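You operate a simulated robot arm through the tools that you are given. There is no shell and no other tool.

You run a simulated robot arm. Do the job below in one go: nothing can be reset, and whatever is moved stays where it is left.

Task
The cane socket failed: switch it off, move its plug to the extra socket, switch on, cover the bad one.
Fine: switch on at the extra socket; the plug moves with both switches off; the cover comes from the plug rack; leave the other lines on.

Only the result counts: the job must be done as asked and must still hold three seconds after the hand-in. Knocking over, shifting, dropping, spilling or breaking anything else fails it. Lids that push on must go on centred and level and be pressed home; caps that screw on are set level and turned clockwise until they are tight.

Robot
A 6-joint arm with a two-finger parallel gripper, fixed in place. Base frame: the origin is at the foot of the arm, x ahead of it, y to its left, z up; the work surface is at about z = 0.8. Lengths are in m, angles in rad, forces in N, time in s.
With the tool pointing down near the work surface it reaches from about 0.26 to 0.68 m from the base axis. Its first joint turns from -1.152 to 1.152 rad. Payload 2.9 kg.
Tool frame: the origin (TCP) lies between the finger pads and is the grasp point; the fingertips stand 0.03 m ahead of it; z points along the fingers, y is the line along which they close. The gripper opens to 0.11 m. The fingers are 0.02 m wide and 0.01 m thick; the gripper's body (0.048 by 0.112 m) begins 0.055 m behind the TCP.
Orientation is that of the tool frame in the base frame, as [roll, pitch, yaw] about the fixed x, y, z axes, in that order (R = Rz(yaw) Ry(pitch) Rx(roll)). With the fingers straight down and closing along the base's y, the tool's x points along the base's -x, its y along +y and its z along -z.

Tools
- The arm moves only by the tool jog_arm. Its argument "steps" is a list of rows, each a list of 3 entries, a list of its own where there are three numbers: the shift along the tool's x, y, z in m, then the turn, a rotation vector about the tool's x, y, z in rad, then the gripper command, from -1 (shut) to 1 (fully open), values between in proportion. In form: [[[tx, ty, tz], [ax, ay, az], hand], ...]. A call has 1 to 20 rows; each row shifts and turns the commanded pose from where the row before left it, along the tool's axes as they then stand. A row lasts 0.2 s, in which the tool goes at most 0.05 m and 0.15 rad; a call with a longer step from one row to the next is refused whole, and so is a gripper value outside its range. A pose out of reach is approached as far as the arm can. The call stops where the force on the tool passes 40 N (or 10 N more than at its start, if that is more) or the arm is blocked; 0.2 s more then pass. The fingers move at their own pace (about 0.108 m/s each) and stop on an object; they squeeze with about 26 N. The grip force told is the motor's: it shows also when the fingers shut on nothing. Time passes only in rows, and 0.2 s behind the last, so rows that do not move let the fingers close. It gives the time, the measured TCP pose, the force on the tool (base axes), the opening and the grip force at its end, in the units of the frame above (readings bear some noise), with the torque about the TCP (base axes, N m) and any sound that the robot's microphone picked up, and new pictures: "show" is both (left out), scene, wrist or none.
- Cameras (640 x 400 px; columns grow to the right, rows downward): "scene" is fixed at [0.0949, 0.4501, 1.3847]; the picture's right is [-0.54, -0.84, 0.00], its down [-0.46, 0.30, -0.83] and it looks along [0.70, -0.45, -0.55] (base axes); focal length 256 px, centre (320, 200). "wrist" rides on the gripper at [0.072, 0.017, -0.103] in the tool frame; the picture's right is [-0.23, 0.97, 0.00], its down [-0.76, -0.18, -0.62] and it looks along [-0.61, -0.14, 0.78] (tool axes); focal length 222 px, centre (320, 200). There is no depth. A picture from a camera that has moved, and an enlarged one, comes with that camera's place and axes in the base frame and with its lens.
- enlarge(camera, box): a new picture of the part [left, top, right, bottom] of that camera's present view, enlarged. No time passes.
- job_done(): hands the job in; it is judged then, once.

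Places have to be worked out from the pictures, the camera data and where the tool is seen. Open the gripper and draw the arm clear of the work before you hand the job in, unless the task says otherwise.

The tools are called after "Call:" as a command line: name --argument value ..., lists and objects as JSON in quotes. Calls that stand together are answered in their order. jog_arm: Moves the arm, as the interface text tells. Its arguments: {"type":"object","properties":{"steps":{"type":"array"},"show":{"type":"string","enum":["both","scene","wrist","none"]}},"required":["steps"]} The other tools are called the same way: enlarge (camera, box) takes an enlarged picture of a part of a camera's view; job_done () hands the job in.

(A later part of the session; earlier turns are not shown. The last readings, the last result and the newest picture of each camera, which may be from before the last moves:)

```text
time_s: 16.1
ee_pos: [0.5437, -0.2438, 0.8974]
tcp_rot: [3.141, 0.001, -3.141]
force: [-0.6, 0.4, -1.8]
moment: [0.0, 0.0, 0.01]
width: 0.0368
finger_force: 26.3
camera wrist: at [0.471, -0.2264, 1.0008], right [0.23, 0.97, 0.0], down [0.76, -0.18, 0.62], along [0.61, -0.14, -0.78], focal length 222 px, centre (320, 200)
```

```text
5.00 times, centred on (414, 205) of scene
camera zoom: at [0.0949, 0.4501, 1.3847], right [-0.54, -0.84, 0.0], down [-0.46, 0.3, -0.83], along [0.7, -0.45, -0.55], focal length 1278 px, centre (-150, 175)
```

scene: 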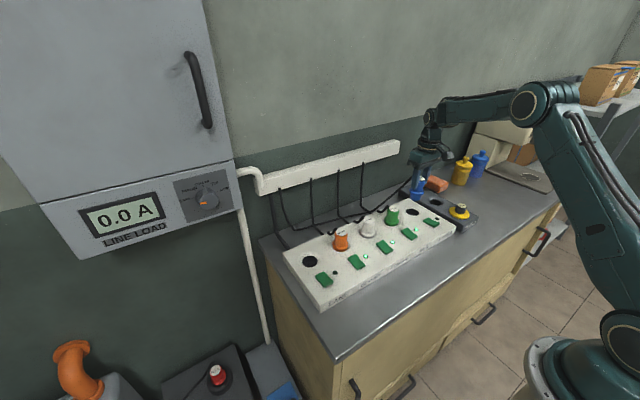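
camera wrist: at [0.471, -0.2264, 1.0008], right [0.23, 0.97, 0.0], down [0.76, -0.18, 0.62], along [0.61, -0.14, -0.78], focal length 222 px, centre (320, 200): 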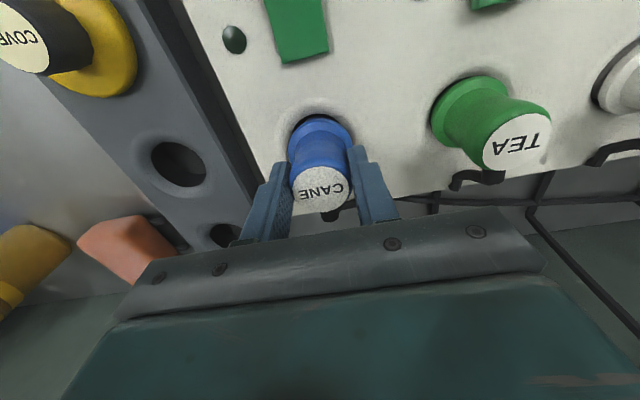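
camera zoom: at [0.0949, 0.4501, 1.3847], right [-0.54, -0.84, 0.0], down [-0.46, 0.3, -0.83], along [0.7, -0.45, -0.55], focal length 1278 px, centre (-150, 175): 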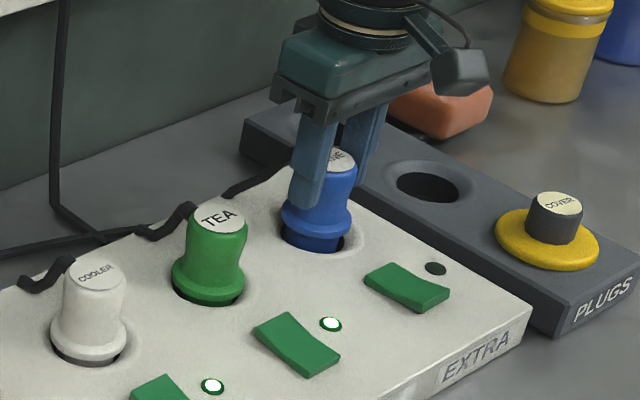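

The stem is sliding into the extra socket without force, with TCP z at 0.897. I'll continue down to the seat depth of about 0.887 in small steps.

Call:
jog_arm --steps '[[[0, 0, 0.004], [0, 0, 0], -1], [[0, 0, 0.003], [0, 0, 0], -1], [[0, 0, 0.002], [0, 0, 0], -1], [[0, 0, 0.002], [0, 0, 0], -1], [[0, 0, 0.002], [0, 0, 0], -1]]' --show "none"

Call:
enlarge --camera "scene" --box '[350, 165, 478, 245]'

Call:
enlarge --camera "wrist" --box '[220, 80, 460, 230]'

```text
time_s: 17.3
ee_pos: [0.5448, -0.2439, 0.8872]
tcp_rot: [-3.14, 0.008, -3.141]
force: [-5.4, 3.3, 24.8]
moment: [0.47, 0.14, 0.03]
width: 0.0372
finger_force: 26.1
```

```text
5.00 times, centred on (414, 205) of scene
camera zoom: at [0.0944, 0.4504, 1.3846], right [-0.54, -0.84, 0.0], down [-0.46, 0.3, -0.83], along [0.7, -0.45, -0.55], focal length 1278 px, centre (-150, 175)
```

zoom: 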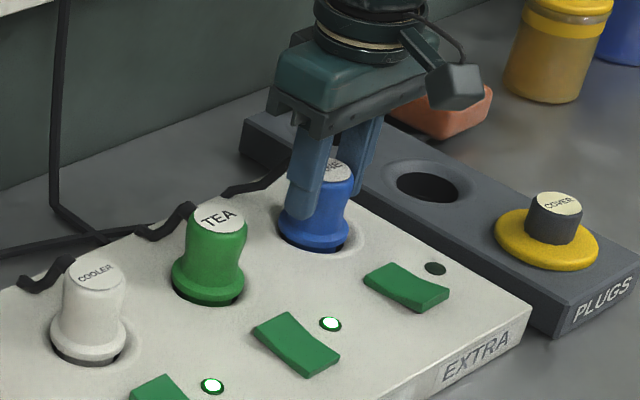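

```text
2.67 times, centred on (340, 155) of wrist
camera zoom: at [0.4713, -0.2266, 0.9905], right [0.23, 0.97, 0.0], down [0.76, -0.18, 0.63], along [0.61, -0.14, -0.78], focal length 592 px, centre (267, 320)
```

zoom: 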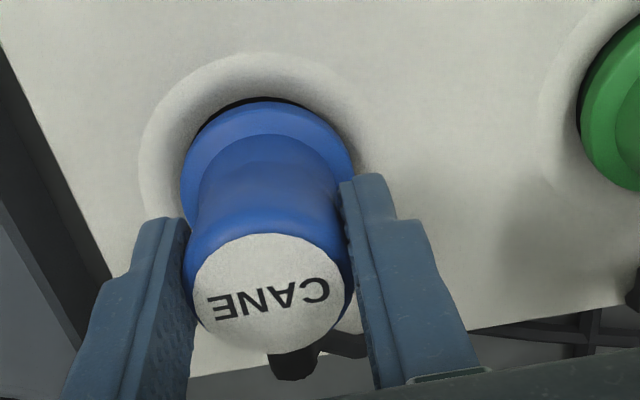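

Force rose to about 25 N at the expected seat depth. I'll press slightly further, with a 1 mm shift in −y to centre it, and check whether it moves or is fully home.

Call:
jog_arm --steps '[[[0, -0.001, 0], [0, 0, 0], -1], [[0, 0, 0.001], [0, 0, 0], -1], [[0, 0, 0.001], [0, 0, 0], -1]]' --show "none"

Call:
enlarge --camera "scene" --box '[370, 185, 450, 235]'

Call:
enlarge --camera "wrist" --box '[220, 80, 460, 230]'

```text
time_s: 18.1
ee_pos: [0.5442, -0.2453, 0.8848]
tcp_rot: [-3.141, 0.007, -3.14]
force: [1.0, 6.1, 25.5]
moment: [0.49, -0.18, 0.03]
width: 0.0371
finger_force: 25.8
```

```text
8.00 times, centred on (410, 210) of scene
camera zoom: at [0.0945, 0.4505, 1.3846], right [-0.54, -0.84, 0.0], down [-0.46, 0.3, -0.83], along [0.7, -0.45, -0.55], focal length 2046 px, centre (-400, 120)
```

zoom: 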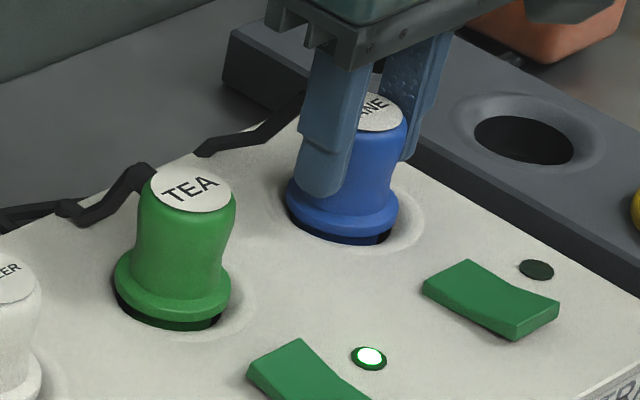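

```text
2.67 times, centred on (340, 155) of wrist
camera zoom: at [0.4715, -0.2271, 0.9872], right [0.23, 0.97, 0.0], down [0.76, -0.18, 0.63], along [0.61, -0.14, -0.78], focal length 592 px, centre (267, 320)
```

zoom: 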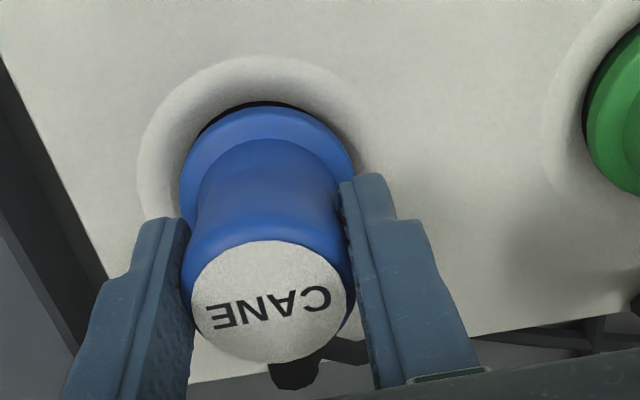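

The plug no longer descends: its label crept up 1 mm relative to the fingers, and its collar gap looks like TEA's, so it is home. I'll ease the pressure, open the fingers and check that it stands level.

Call:
jog_arm --steps '[[[0, 0, -0.002], [0, 0, 0], -1], [[0, 0, 0], [0, 0, 0], 0.36], [[0, 0, 0], [0, 0, 0], 0.36], [[0, 0, 0], [0, 0, 0], 0.36]]' --show "wrist"

Call:
enlarge --camera "scene" --box '[370, 185, 450, 235]'

Call:
enlarge --camera "wrist" --box '[220, 80, 460, 230]'

```text
time_s: 19.1
ee_pos: [0.5436, -0.2445, 0.8843]
tcp_rot: [3.14, 0.002, -3.141]
force: [0.9, 0.5, -0.2]
moment: [0.02, -0.04, -0.03]
width: 0.075
finger_force: 0.0
camera wrist: at [0.471, -0.2278, 0.9873], right [0.23, 0.97, 0.0], down [0.76, -0.18, 0.62], along [0.61, -0.14, -0.78], focal length 222 px, centre (320, 200)
```

wrist: 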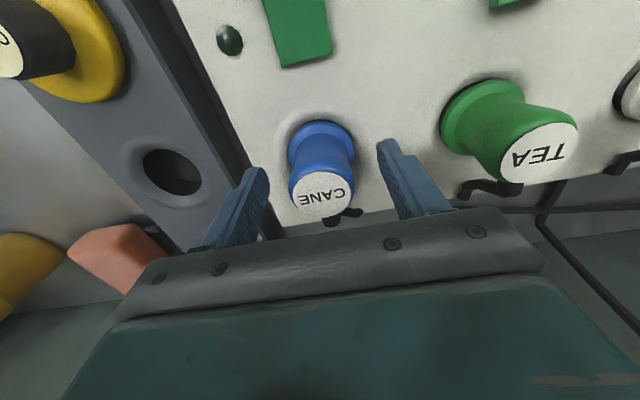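

```text
8.00 times, centred on (410, 210) of scene
camera zoom: at [0.0949, 0.4501, 1.3847], right [-0.54, -0.84, 0.0], down [-0.46, 0.3, -0.83], along [0.7, -0.45, -0.55], focal length 2046 px, centre (-400, 120)
```

zoom: 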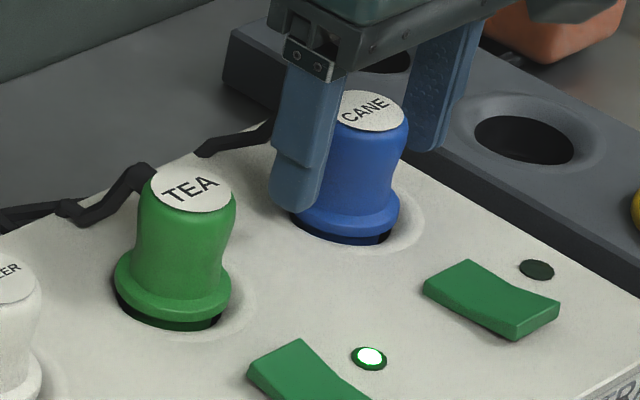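

```text
2.67 times, centred on (340, 155) of wrist
camera zoom: at [0.471, -0.2278, 0.9873], right [0.23, 0.97, 0.0], down [0.76, -0.18, 0.62], along [0.61, -0.14, -0.78], focal length 592 px, centre (267, 320)
```

zoom: 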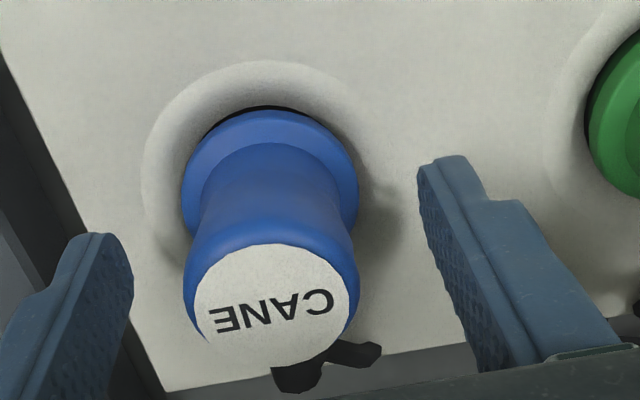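

The cane plug sits upright in the extra socket with its top at about 0.891, the same height as before. I'll raise clear, shut the fingers and go over the front (−x) end of the EXTRA rocker at about (0.449, −0.2385).

Call:
jog_arm --steps '[[[0, 0, -0.03], [0, 0, 0], 0.36], [[0, 0, -0.03], [0, 0, 0], 0.36], [[0, 0, -0.03], [0, 0, 0], 0.36], [[0.045, 0.003, 0], [0, 0, 0], -1], [[0.0495, 0.003, 0], [0, 0, 0], -1], [[0, 0, 0], [0, 0, 0], -1], [[0, 0, 0], [0, 0, 0], -1]]' --show "both"

Call:
enlarge --camera "wrist" --box '[220, 50, 460, 200]'

Call:
enlarge --camera "scene" --box '[370, 185, 466, 245]'

```text
time_s: 20.7
ee_pos: [0.4476, -0.237, 0.9746]
tcp_rot: [3.14, 0.002, 3.141]
force: [0.0, 2.2, 1.2]
moment: [0.02, -0.04, 0.04]
width: 0.0
finger_force: 25.7
camera wrist: at [0.3757, -0.2212, 1.0778], right [0.23, 0.97, 0.0], down [0.76, -0.18, 0.63], along [0.61, -0.14, -0.78], focal length 222 px, centre (320, 200)
```

scene: 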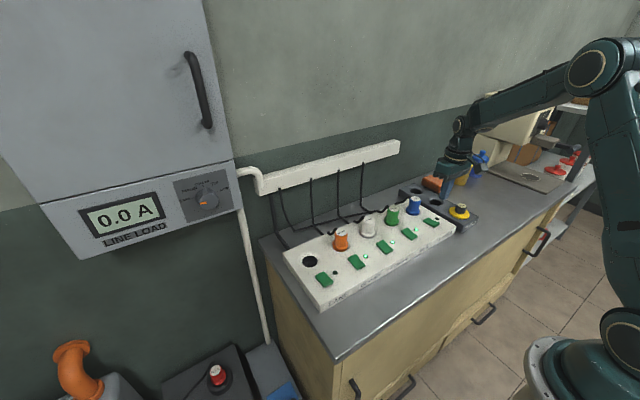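
wrist: 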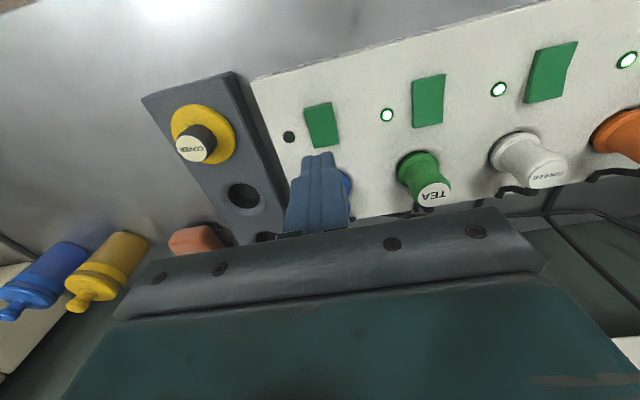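

```text
2.67 times, centred on (340, 125) of wrist
camera zoom: at [0.3757, -0.2212, 1.0778], right [0.23, 0.97, 0.0], down [0.76, -0.18, 0.63], along [0.61, -0.14, -0.78], focal length 592 px, centre (267, 400)
```

zoom: 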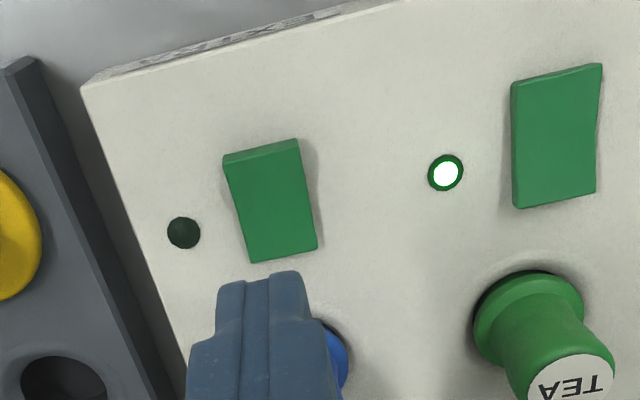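

```text
6.67 times, centred on (418, 215) of scene
camera zoom: at [0.0949, 0.4501, 1.3847], right [-0.54, -0.84, 0.0], down [-0.46, 0.3, -0.83], along [0.7, -0.45, -0.55], focal length 1705 px, centre (-333, 100)
```

zoom: 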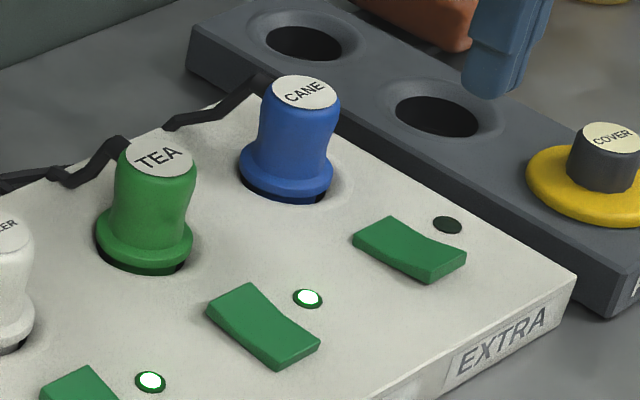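

The EXTRA rocker spans x 0.440–0.486 with its centre at y about −0.239, and the tip is over its raised front end. I'll shift 1 mm in −y, lower and press.

Call:
jog_arm --steps '[[[0, -0.001, 0.04], [0, 0, 0], -1], [[0, 0, 0.04], [0, 0, 0], -1], [[0, 0, 0.01], [0, 0, 0], -1], [[0, 0, 0.005], [0, 0, 0], -1], [[0, 0, 0.003], [0, 0, 0], -1], [[0, 0, 0.002], [0, 0, 0], -1], [[0, 0, 0.002], [0, 0, 0], -1], [[0, 0, 0.002], [0, 0, 0], -1], [[0, 0, 0.002], [0, 0, 0], -1]]' --show "both"

Call:
enlarge --camera "scene" --box '[370, 185, 466, 245]'

```text
time_s: 22.6
ee_pos: [0.4498, -0.2398, 0.8738]
tcp_rot: [-3.141, 0.005, 3.141]
force: [-3.2, 0.5, 4.2]
moment: [0.02, 0.05, -0.01]
width: 0.0003
finger_force: 26.4
stopped in row 9: the force on the tool passed its limit at 46 N (the readings are from after the stop); the commanded pose is now the measured one
camera wrist: at [0.3769, -0.2229, 0.9768], right [0.23, 0.97, 0.0], down [0.76, -0.18, 0.63], along [0.61, -0.14, -0.78], focal length 222 px, centre (320, 200)
```

scene: 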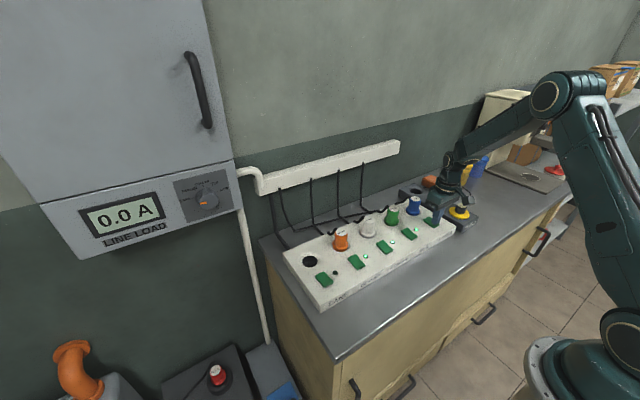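
wrist: 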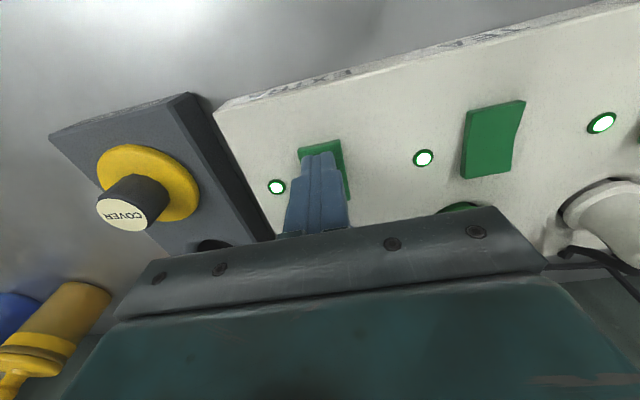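

```text
6.67 times, centred on (418, 215) of scene
camera zoom: at [0.0948, 0.4502, 1.3846], right [-0.54, -0.84, 0.0], down [-0.46, 0.3, -0.83], along [0.7, -0.45, -0.55], focal length 1705 px, centre (-333, 100)
```

zoom: 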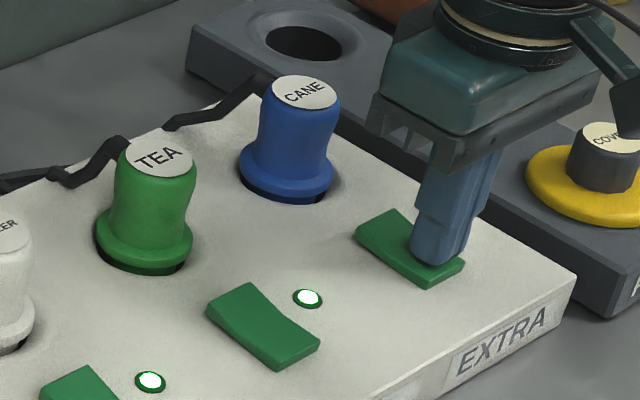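

The EXTRA lamp is now lit green and the others stay lit. I'll lift off and move over the rack cover, at about (0.445, −0.370), with the fingers opened for a close look.

Call:
jog_arm --steps '[[[0, 0, -0.03], [0, 0, 0], -1], [[0, 0, -0.04], [0, 0, 0], -1], [[0, 0, -0.04], [0, 0, 0], -1], [[0, -0.04, 0], [0, 0, 0], -1], [[0, -0.04, 0], [0, 0, 0], 0.2], [[0, -0.04, 0], [0, 0, 0], 0.2], [[0, 0, 0], [0, 0, 0], 0.2], [[0, 0, 0], [0, 0, 0], 0.2]]' --show "both"

Call:
enlarge --camera "wrist" --box '[200, 50, 440, 200]'

Call:
enlarge --camera "scene" --box '[390, 170, 486, 230]'

```text
time_s: 24.4
ee_pos: [0.4469, -0.3602, 0.9823]
tcp_rot: [3.141, 0.005, -3.141]
force: [0.1, -0.5, 0.8]
moment: [0.0, 0.0, 0.01]
width: 0.066
finger_force: 0.0
camera wrist: at [0.3756, -0.3434, 1.0864], right [0.23, 0.97, 0.0], down [0.76, -0.18, 0.63], along [0.61, -0.14, -0.78], focal length 222 px, centre (320, 200)
```

scene: 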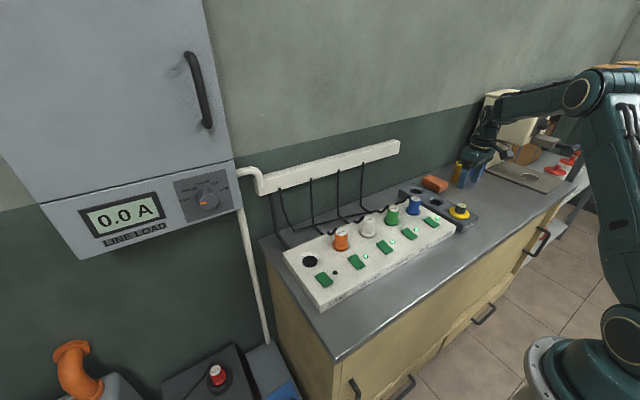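
wrist: 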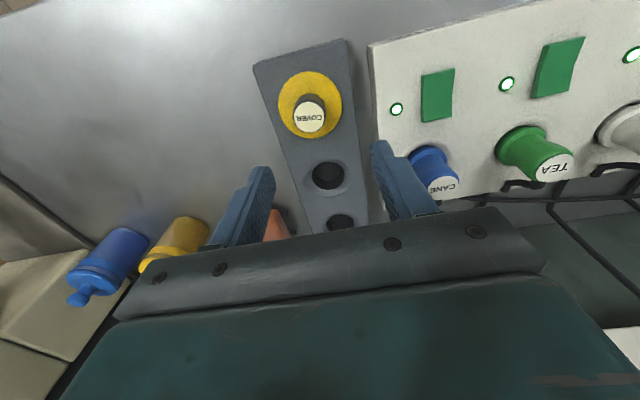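

```text
2.67 times, centred on (320, 125) of wrist
camera zoom: at [0.3756, -0.3434, 1.0864], right [0.23, 0.97, 0.0], down [0.76, -0.18, 0.63], along [0.61, -0.14, -0.78], focal length 592 px, centre (320, 400)
```

zoom: 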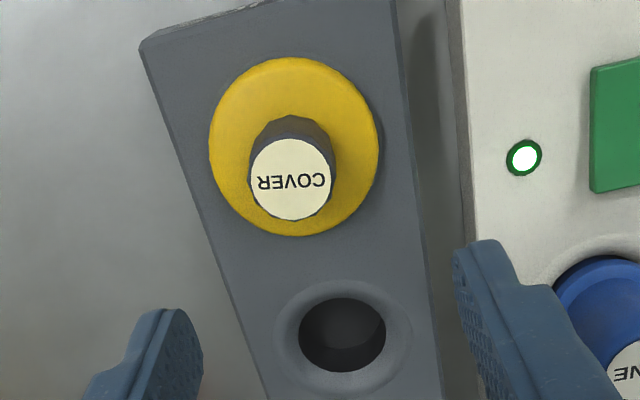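

```text
6.67 times, centred on (438, 200) of scene
camera zoom: at [0.0949, 0.4501, 1.3847], right [-0.54, -0.84, 0.0], down [-0.46, 0.3, -0.83], along [0.7, -0.45, -0.55], focal length 1705 px, centre (-467, 200)
```

zoom: 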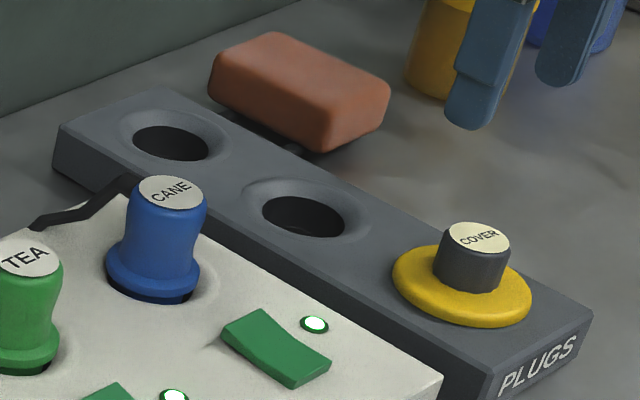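

The cover knob is about 30 mm across at about (0.441, −0.369), with its top at about 0.872 and a disc of about 68 mm on the rack at about 0.84. I'll shift (−0.006, −0.0086), lower partway and recheck.

Call:
jog_arm --steps '[[[0.006, -0.0086, 0.03], [0, 0, 0], 0.2], [[0, 0, 0.037], [0, 0, 0], 0.2], [[0, 0, 0], [0, 0, 0], 0.2]]' --show "both"

Call:
enlarge --camera "wrist" --box '[200, 50, 440, 200]'

Call:
enlarge --camera "scene" --box '[410, 170, 506, 230]'

```text
time_s: 25.2
ee_pos: [0.4423, -0.3697, 0.915]
tcp_rot: [3.141, 0.004, 3.141]
force: [0.2, 0.4, -0.7]
moment: [-0.01, 0.02, 0.01]
width: 0.0661
finger_force: 0.1
camera wrist: at [0.3703, -0.3517, 1.0193], right [0.23, 0.97, 0.0], down [0.76, -0.18, 0.63], along [0.61, -0.14, -0.78], focal length 222 px, centre (320, 200)
```

scene: 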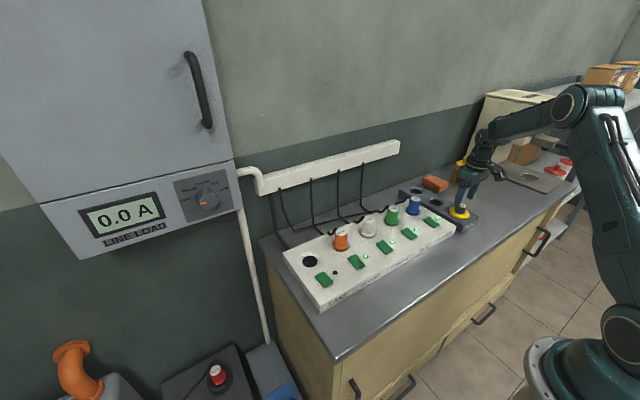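
wrist: 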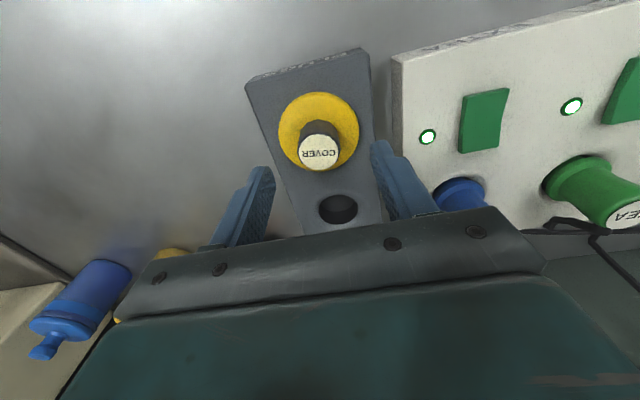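

```text
2.67 times, centred on (320, 125) of wrist
camera zoom: at [0.3703, -0.3517, 1.0193], right [0.23, 0.97, 0.0], down [0.76, -0.18, 0.63], along [0.61, -0.14, -0.78], focal length 592 px, centre (320, 400)
```

zoom: 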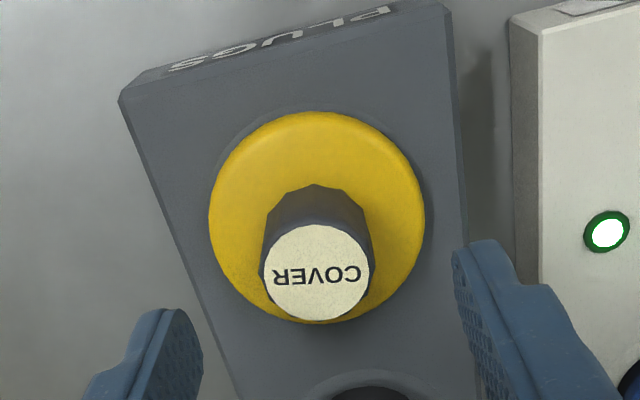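

```text
6.67 times, centred on (458, 200) of scene
camera zoom: at [0.0949, 0.4501, 1.3847], right [-0.54, -0.84, 0.0], down [-0.46, 0.3, -0.83], along [0.7, -0.45, -0.55], focal length 1705 px, centre (-600, 200)
```

zoom: 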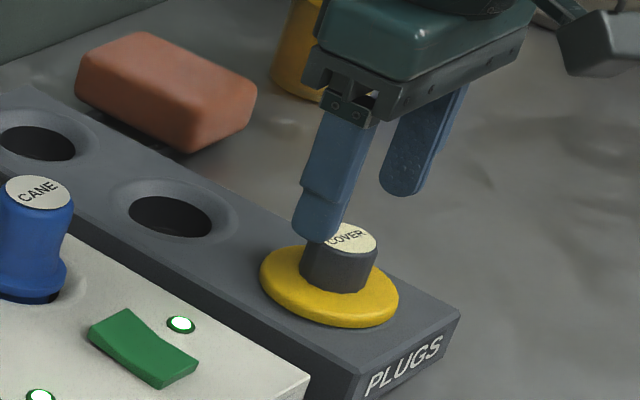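

The knob is within about 1.3 mm of the finger centreline. I'll make that small correction, lower to TCP z about 0.879 so the tips stay just above the disc, and close.

Call:
jog_arm --steps '[[[0.0013, -0.0005, 0.02], [0, 0, 0], 0.2], [[0, 0, 0.016], [0, 0, 0], 0.2], [[0, 0, 0], [0, 0, 0], 0.2], [[0, 0, 0], [0, 0, 0], -1], [[0, 0, 0], [0, 0, 0], -1], [[0, 0, 0], [0, 0, 0], -1]]' --show "both"

Call:
enlarge --camera "wrist" --box '[200, 50, 440, 200]'

Call:
enlarge --camera "scene" --box '[410, 170, 506, 230]'

```text
time_s: 26.6
ee_pos: [0.4405, -0.3692, 0.8785]
tcp_rot: [3.142, 0.005, -3.141]
force: [0.1, -0.7, -0.1]
moment: [0.03, -0.01, 0.01]
width: 0.0299
finger_force: 25.9
camera wrist: at [0.3692, -0.3522, 0.9833], right [0.23, 0.97, 0.0], down [0.76, -0.18, 0.63], along [0.61, -0.14, -0.78], focal length 222 px, centre (320, 200)
```

scene: 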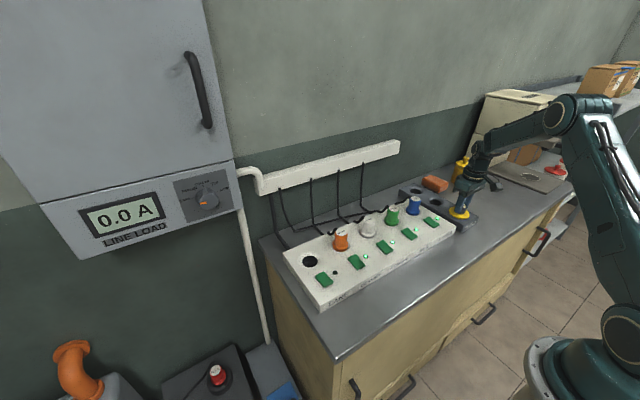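
wrist: 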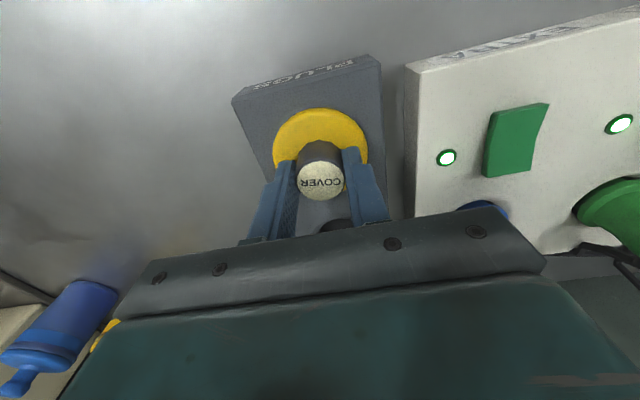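

```text
2.67 times, centred on (320, 125) of wrist
camera zoom: at [0.3692, -0.3522, 0.9833], right [0.23, 0.97, 0.0], down [0.76, -0.18, 0.63], along [0.61, -0.14, -0.78], focal length 592 px, centre (320, 400)
```

zoom: 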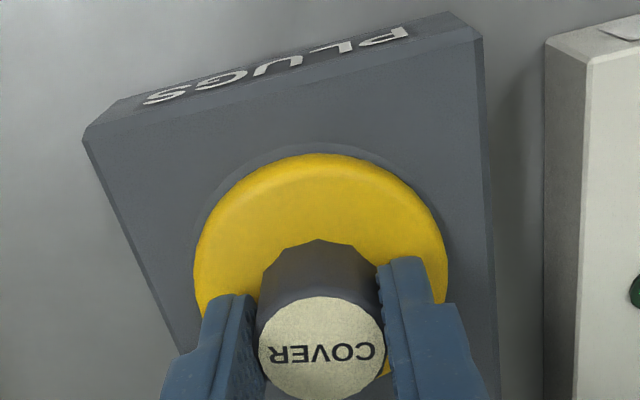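

```text
6.67 times, centred on (458, 200) of scene
camera zoom: at [0.0949, 0.4501, 1.3847], right [-0.54, -0.84, 0.0], down [-0.46, 0.3, -0.83], along [0.7, -0.45, -0.55], focal length 1705 px, centre (-600, 200)
```

zoom: 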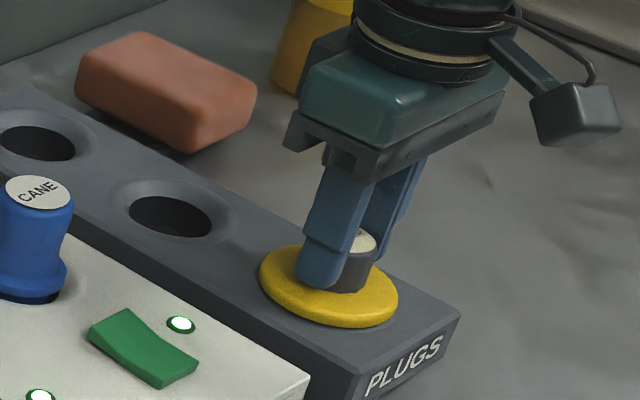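

The knob is gripped at width 0.030. I'll lift the cover straight up, slowly at first.

Call:
jog_arm --steps '[[[0, 0, -0.004], [0, 0, 0], -1], [[0, 0, -0.006], [0, 0, 0], -1], [[0, 0, -0.01], [0, 0, 0], -1], [[0, 0, -0.02], [0, 0, 0], -1], [[0, 0, -0.03], [0, 0, 0], -1], [[0, 0, -0.02], [0, 0, 0], -1], [[0, 0, 0], [0, 0, 0], -1]]' --show "both"

Call:
enlarge --camera "scene" --box '[410, 150, 506, 210]'

Call:
enlarge --camera "wrist" --box '[200, 50, 440, 200]'

```text
time_s: 28.2
ee_pos: [0.4408, -0.369, 0.9688]
tcp_rot: [3.142, 0.005, -3.14]
force: [0.3, -0.6, -1.2]
moment: [-0.01, -0.03, 0.01]
width: 0.0303
finger_force: 25.5
camera wrist: at [0.3687, -0.3521, 1.0734], right [0.23, 0.97, 0.0], down [0.76, -0.18, 0.63], along [0.61, -0.14, -0.78], focal length 222 px, centre (320, 200)
```

scene: 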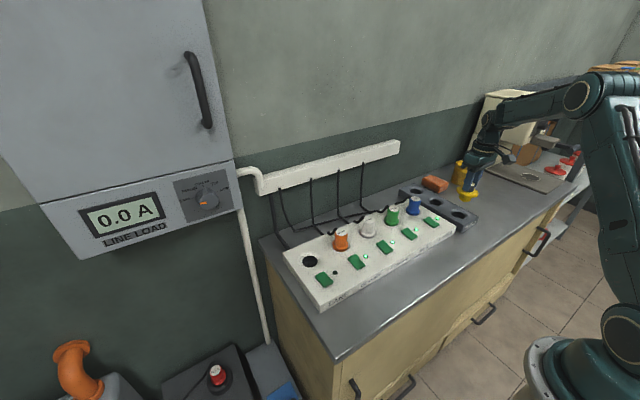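
wrist: 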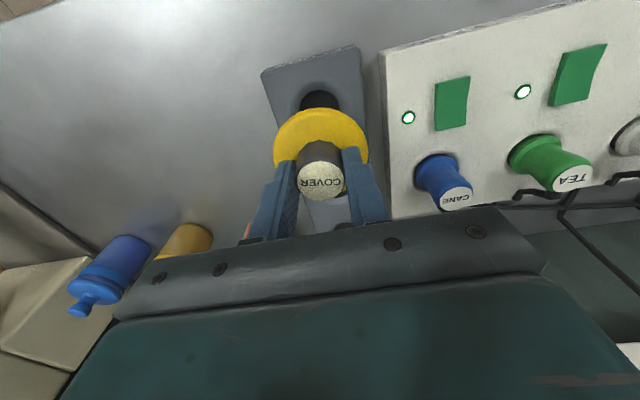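

```text
6.67 times, centred on (458, 180) of scene
camera zoom: at [0.0949, 0.4501, 1.3847], right [-0.54, -0.84, 0.0], down [-0.46, 0.3, -0.83], along [0.7, -0.45, -0.55], focal length 1705 px, centre (-600, 333)
```

zoom: 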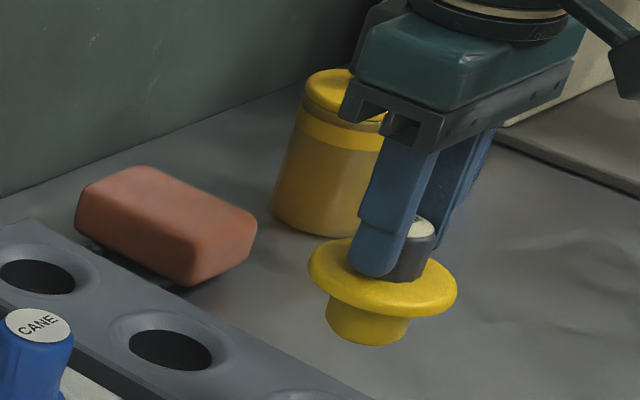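

```text
2.67 times, centred on (320, 125) of wrist
camera zoom: at [0.3687, -0.3521, 1.0734], right [0.23, 0.97, 0.0], down [0.76, -0.18, 0.63], along [0.61, -0.14, -0.78], focal length 592 px, centre (320, 400)
```

zoom: 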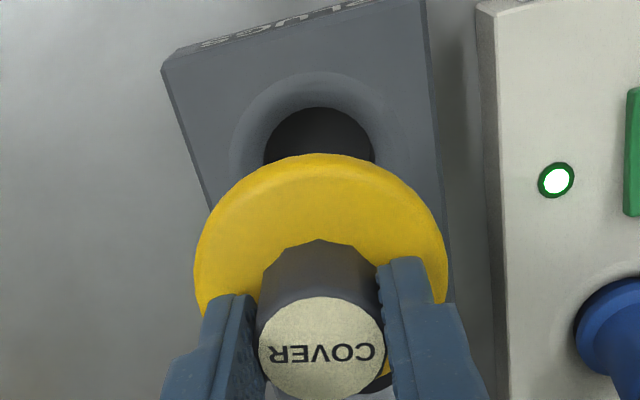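

The cover came free. It has a 40 mm stem about 15 mm long under the disc, and it hangs level and centred in the fingers. I'll raise it and carry it at about z 1.02 back along the strip toward the cane socket, staying on the rocker side.

Call:
jog_arm --steps '[[[0, 0, -0.025], [0, 0, 0], -1], [[0, 0, -0.025], [0, 0, 0], -1], [[0, 0.04, 0], [0, 0, 0], -1], [[0, 0.043, 0], [0, 0, 0], -1], [[0, 0.043, 0], [0, 0, 0], -1], [[0, 0.043, 0], [0, 0, 0], -1], [[0, 0.043, 0], [0, 0, 0], -1], [[0, 0.043, 0], [0, 0, 0], -1], [[0, 0.043, 0], [0, 0, 0], -1], [[0, 0.043, 0], [0, 0, 0], -1], [[0, 0.043, 0], [0, 0, 0], -1], [[0, 0.043, 0], [0, 0, 0], -1], [[0, 0.043, 0], [0, 0, 0], -1], [[0, 0.043, 0], [0, 0, 0], -1], [[0, 0.0515, 0], [0, 0, 0], -1], [[0, 0, 0], [0, 0, 0], -1]]' --show "both"

```text
refused: row 15 steps farther than a row can; nothing moved
```

One row was longer than the 0.05 m limit and nothing moved. I'll send it again with the steps redistributed.

Call:
jog_arm --steps '[[[0, 0, -0.025], [0, 0, 0], -1], [[0, 0, -0.025], [0, 0, 0], -1], [[0, 0.04, 0], [0, 0, 0], -1], [[0, 0.043, 0], [0, 0, 0], -1], [[0, 0.043, 0], [0, 0, 0], -1], [[0, 0.043, 0], [0, 0, 0], -1], [[0, 0.043, 0], [0, 0, 0], -1], [[0, 0.043, 0], [0, 0, 0], -1], [[0, 0.043, 0], [0, 0, 0], -1], [[0, 0.043, 0], [0, 0, 0], -1], [[0, 0.043, 0], [0, 0, 0], -1], [[0, 0.043, 0], [0, 0, 0], -1], [[0, 0.043, 0], [0, 0, 0], -1], [[0, 0.043, 0], [0, 0, 0], -1], [[0, 0.04, 0], [0, 0, 0], -1], [[0, 0.0115, 0], [0, 0, 0], -1], [[0, 0, 0], [0, 0, 0], -1]]' --show "both"

```text
time_s: 31.8
ee_pos: [0.4411, 0.1952, 1.0198]
tcp_rot: [3.141, 0.006, -3.14]
force: [-0.1, 0.3, -0.3]
moment: [0.01, -0.02, 0.0]
width: 0.0301
finger_force: 25.6
camera wrist: at [0.3687, 0.2132, 1.1238], right [0.23, 0.97, 0.0], down [0.76, -0.18, 0.63], along [0.61, -0.14, -0.78], focal length 222 px, centre (320, 200)
```

scene: 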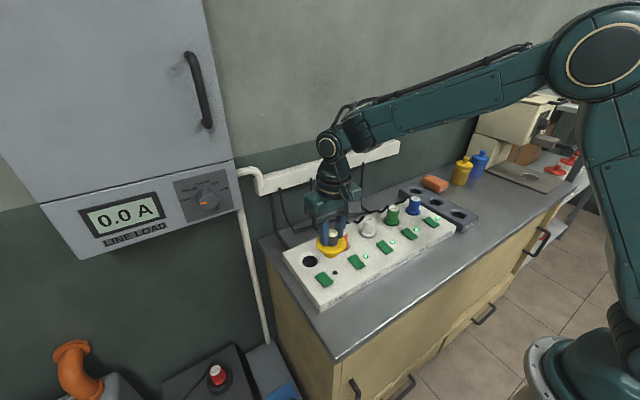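
wrist: 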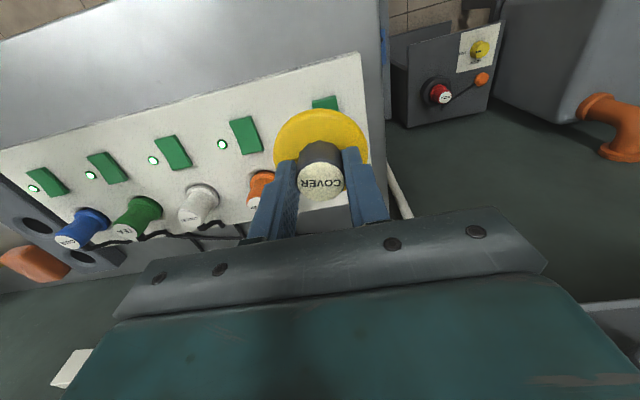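

The cover is still firmly held. I'll move +x by 0.1024 to above the cane socket and lower to about 0.97 to check alignment.

Call:
jog_arm --steps '[[[-0.035, 0, 0], [0, 0, 0], -1], [[-0.035, 0, 0], [0, 0, 0], -1], [[-0.0324, 0, 0], [0, 0, 0], -1], [[0, 0, 0.025], [0, 0, 0], -1], [[0, 0, 0.025], [0, 0, 0], -1], [[0, 0, 0], [0, 0, 0], -1]]' --show "both"

Call:
enlarge --camera "wrist" --box '[200, 50, 440, 200]'

Call:
enlarge --camera "scene" --box '[265, 200, 361, 260]'

```text
time_s: 33.2
ee_pos: [0.5441, 0.195, 0.9699]
tcp_rot: [3.141, 0.004, -3.142]
force: [-1.0, -0.2, 0.4]
moment: [0.01, -0.01, 0.02]
width: 0.0301
finger_force: 25.9
camera wrist: at [0.4718, 0.2118, 1.0735], right [0.23, 0.97, 0.0], down [0.76, -0.18, 0.63], along [0.61, -0.14, -0.78], focal length 222 px, centre (320, 200)
```

scene: 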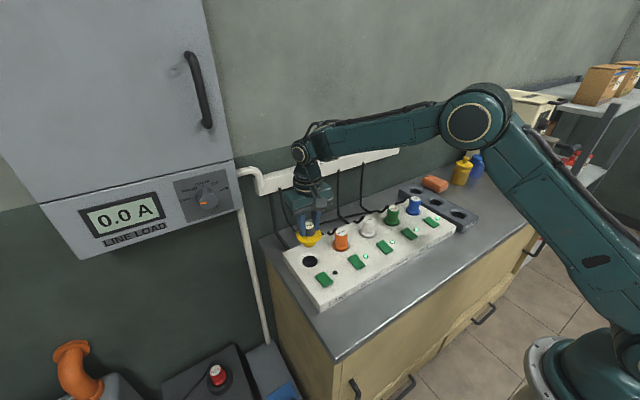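
wrist: 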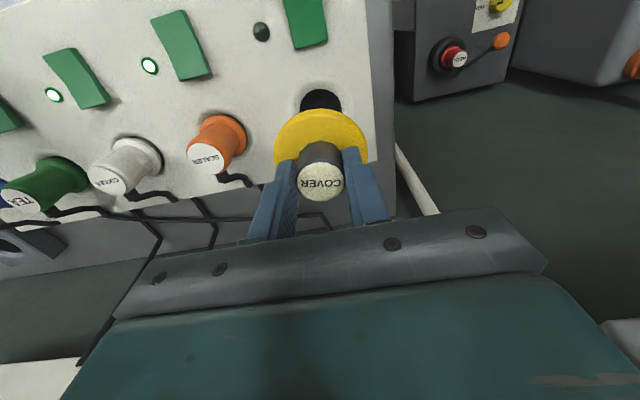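

```text
2.67 times, centred on (320, 125) of wrist
camera zoom: at [0.4718, 0.2118, 1.0735], right [0.23, 0.97, 0.0], down [0.76, -0.18, 0.63], along [0.61, -0.14, -0.78], focal length 592 px, centre (320, 400)
```

zoom: 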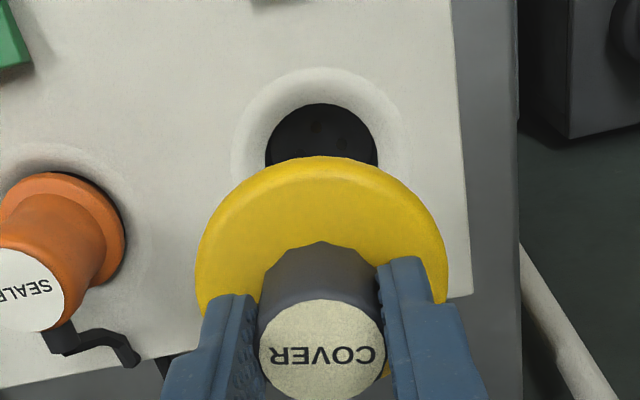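

```text
6.67 times, centred on (313, 230) of scene
camera zoom: at [0.0949, 0.4501, 1.3847], right [-0.54, -0.84, 0.0], down [-0.46, 0.3, -0.83], along [0.7, -0.45, -0.55], focal length 1705 px, centre (367, 0)
```

zoom: 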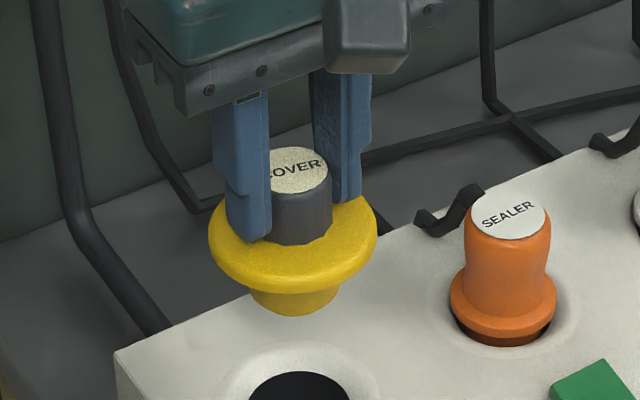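

The hole centre agrees with the cover axis to within 0.7 mm. I'll nudge y by +0.0006 and lower the cover into the cane socket, slowing before the stem enters.

Call:
jog_arm --steps '[[[0, 0.0006, 0.03], [0, 0, 0], -1], [[0, 0, 0.03], [0, 0, 0], -1], [[0, 0, 0.01], [0, 0, 0], -1], [[0, 0, 0.005], [0, 0, 0], -1], [[0, 0, 0.004], [0, 0, 0], -1], [[0, 0, 0.004], [0, 0, 0], -1], [[0, 0, 0.003], [0, 0, 0], -1]]' --show "none"

Call:
enlarge --camera "wrist" --box '[200, 50, 440, 200]'

Call:
enlarge --camera "scene" --box '[265, 220, 361, 280]'

```text
time_s: 34.8
ee_pos: [0.5449, 0.1952, 0.8847]
tcp_rot: [3.141, 0.004, 3.141]
force: [0.2, -0.1, -0.1]
moment: [-0.03, -0.01, 0.01]
width: 0.0301
finger_force: 25.9
```

```text
2.67 times, centred on (320, 125) of wrist
camera zoom: at [0.4718, 0.2128, 0.9878], right [0.23, 0.97, 0.0], down [0.76, -0.18, 0.63], along [0.61, -0.14, -0.78], focal length 592 px, centre (320, 400)
```

zoom: 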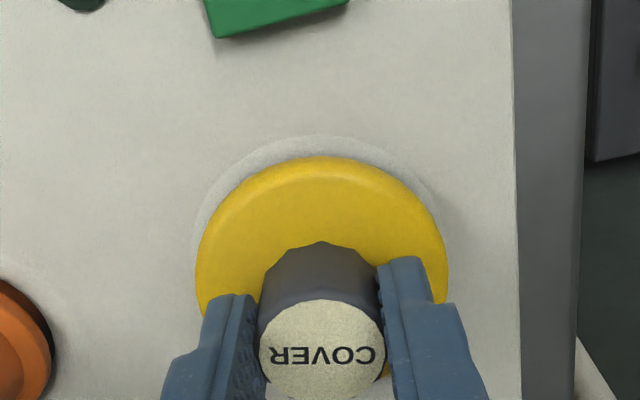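

```text
6.67 times, centred on (313, 250) of scene
camera zoom: at [0.0949, 0.4501, 1.3847], right [-0.54, -0.84, 0.0], down [-0.46, 0.3, -0.83], along [0.7, -0.45, -0.55], focal length 1705 px, centre (367, -133)
```

zoom: 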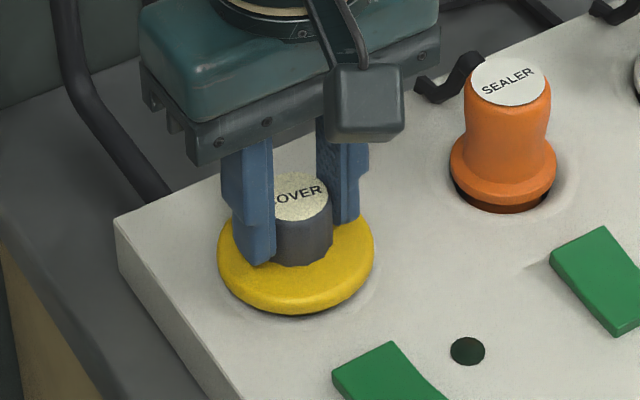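

The stem is in the hole with no side force and the disc hovers about 6 mm up. I'll continue down gently until it seats and force builds.

Call:
jog_arm --steps '[[[0, 0, 0.002], [0, 0, 0], -1], [[0, 0, 0.002], [0, 0, 0], -1], [[0, 0, 0.002], [0, 0, 0], -1], [[0, 0, 0.001], [0, 0, 0], -1]]' --show "none"

Call:
enlarge --camera "scene" --box '[265, 220, 361, 280]'

```text
time_s: 35.8
ee_pos: [0.5444, 0.1962, 0.8791]
tcp_rot: [3.141, 0.007, -3.141]
force: [-5.7, -3.2, 18.9]
moment: [-0.21, 0.41, 0.05]
width: 0.0298
finger_force: 25.8
```

```text
6.67 times, centred on (313, 250) of scene
camera zoom: at [0.0945, 0.4499, 1.3848], right [-0.54, -0.84, 0.0], down [-0.46, 0.3, -0.83], along [0.7, -0.45, -0.55], focal length 1705 px, centre (367, -133)
```

zoom: 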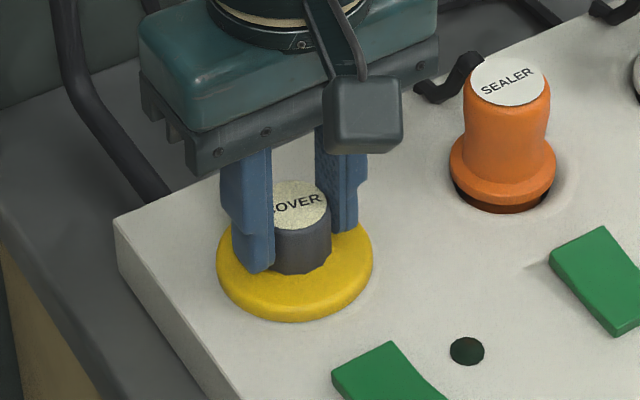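

Contact at 19 N and the disc looks almost flush. I'll press on in 1 mm steps to make sure it is home.

Call:
jog_arm --steps '[[[0, 0, 0.001], [0, 0, 0], -1], [[0, 0, 0.001], [0, 0, 0], -1], [[0, 0, 0], [0, 0, 0], -1]]' --show "none"

Call:
enlarge --camera "scene" --box '[265, 220, 361, 280]'

Call:
enlarge --camera "wrist" --box '[200, 50, 440, 200]'

```text
time_s: 36.6
ee_pos: [0.5455, 0.196, 0.8766]
tcp_rot: [3.14, 0.012, -3.14]
force: [1.0, -1.8, 25.1]
moment: [-0.1, -0.2, 0.04]
width: 0.0296
finger_force: 26.5
```

```text
6.67 times, centred on (313, 250) of scene
camera zoom: at [0.0945, 0.4499, 1.3848], right [-0.54, -0.84, 0.0], down [-0.46, 0.3, -0.83], along [0.7, -0.45, -0.55], focal length 1705 px, centre (367, -133)
```

zoom: 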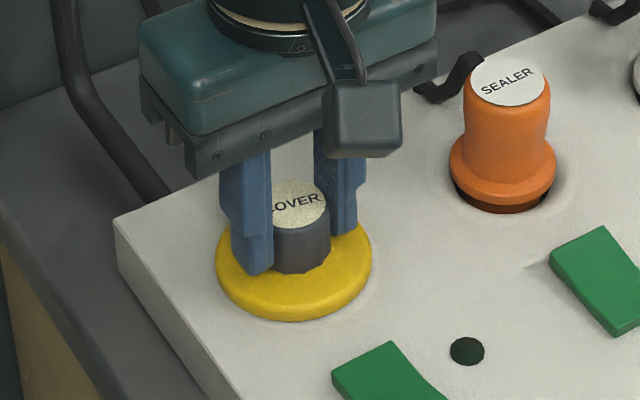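

```text
2.67 times, centred on (320, 125) of wrist
camera zoom: at [0.4723, 0.213, 0.9804], right [0.23, 0.97, 0.0], down [0.75, -0.18, 0.63], along [0.62, -0.14, -0.78], focal length 592 px, centre (320, 400)
```

zoom: 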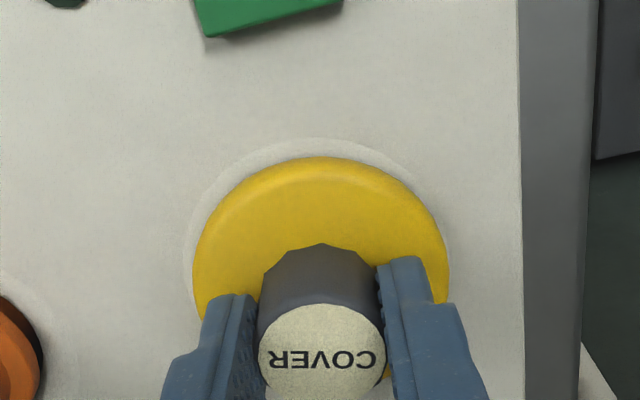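

The disc has stopped and the fingers are slipping on the knob at 25 N, so it appears seated. I'll ease off, open, rise, and then press on the knob's centre from above with shut fingers to make sure.

Call:
jog_arm --steps '[[[0, 0, -0.002], [0, 0, 0], -1], [[0, 0, 0], [0, 0, 0], 0.1], [[0, 0, 0], [0, 0, 0], 0.1], [[0, 0, 0], [0, 0, 0], 0.1], [[0, 0, -0.02], [0, 0, 0], 0.1], [[0, 0, -0.03], [0, 0, 0], 0.1], [[0, 0, 0], [0, 0, 0], 0.1]]' --show "both"

Call:
enlarge --camera "scene" --box '[265, 220, 361, 280]'

Call:
enlarge --camera "wrist" --box '[200, 50, 440, 200]'

```text
time_s: 38.2
ee_pos: [0.5421, 0.1951, 0.9273]
tcp_rot: [-3.141, 0.005, -3.14]
force: [1.0, -1.6, 0.4]
moment: [0.01, 0.0, 0.01]
width: 0.0604
finger_force: 0.0
camera wrist: at [0.4715, 0.2129, 1.031], right [0.23, 0.97, 0.0], down [0.76, -0.18, 0.63], along [0.61, -0.14, -0.78], focal length 222 px, centre (320, 200)
```

scene: 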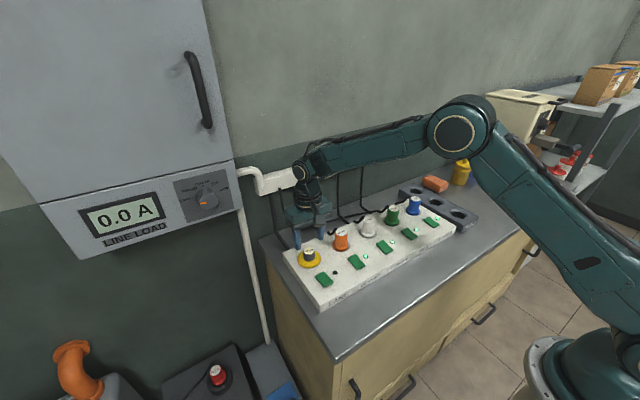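
wrist: 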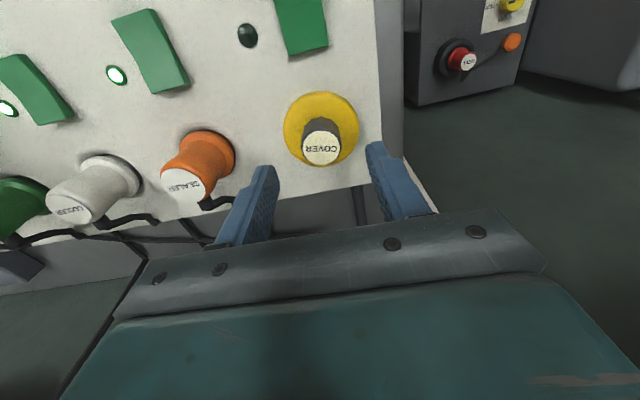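

```text
6.67 times, centred on (313, 250) of scene
camera zoom: at [0.0949, 0.4501, 1.3847], right [-0.54, -0.84, 0.0], down [-0.46, 0.3, -0.83], along [0.7, -0.45, -0.55], focal length 1705 px, centre (367, -133)
```

zoom: 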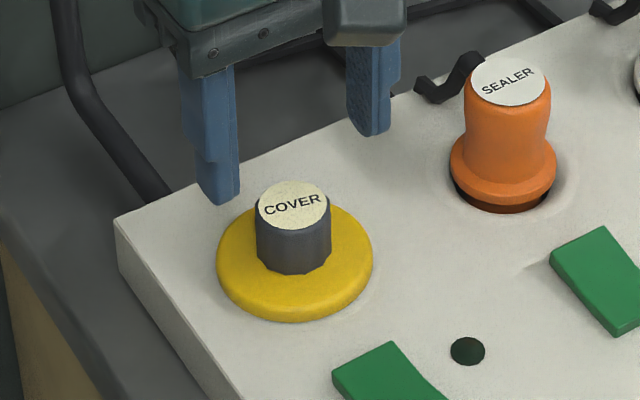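

```text
2.67 times, centred on (320, 125) of wrist
camera zoom: at [0.4715, 0.2129, 1.031], right [0.23, 0.97, 0.0], down [0.76, -0.18, 0.63], along [0.61, -0.14, -0.78], focal length 592 px, centre (320, 400)
```

zoom: 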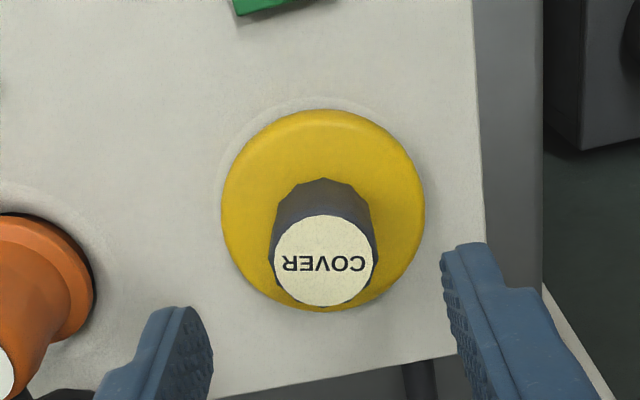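

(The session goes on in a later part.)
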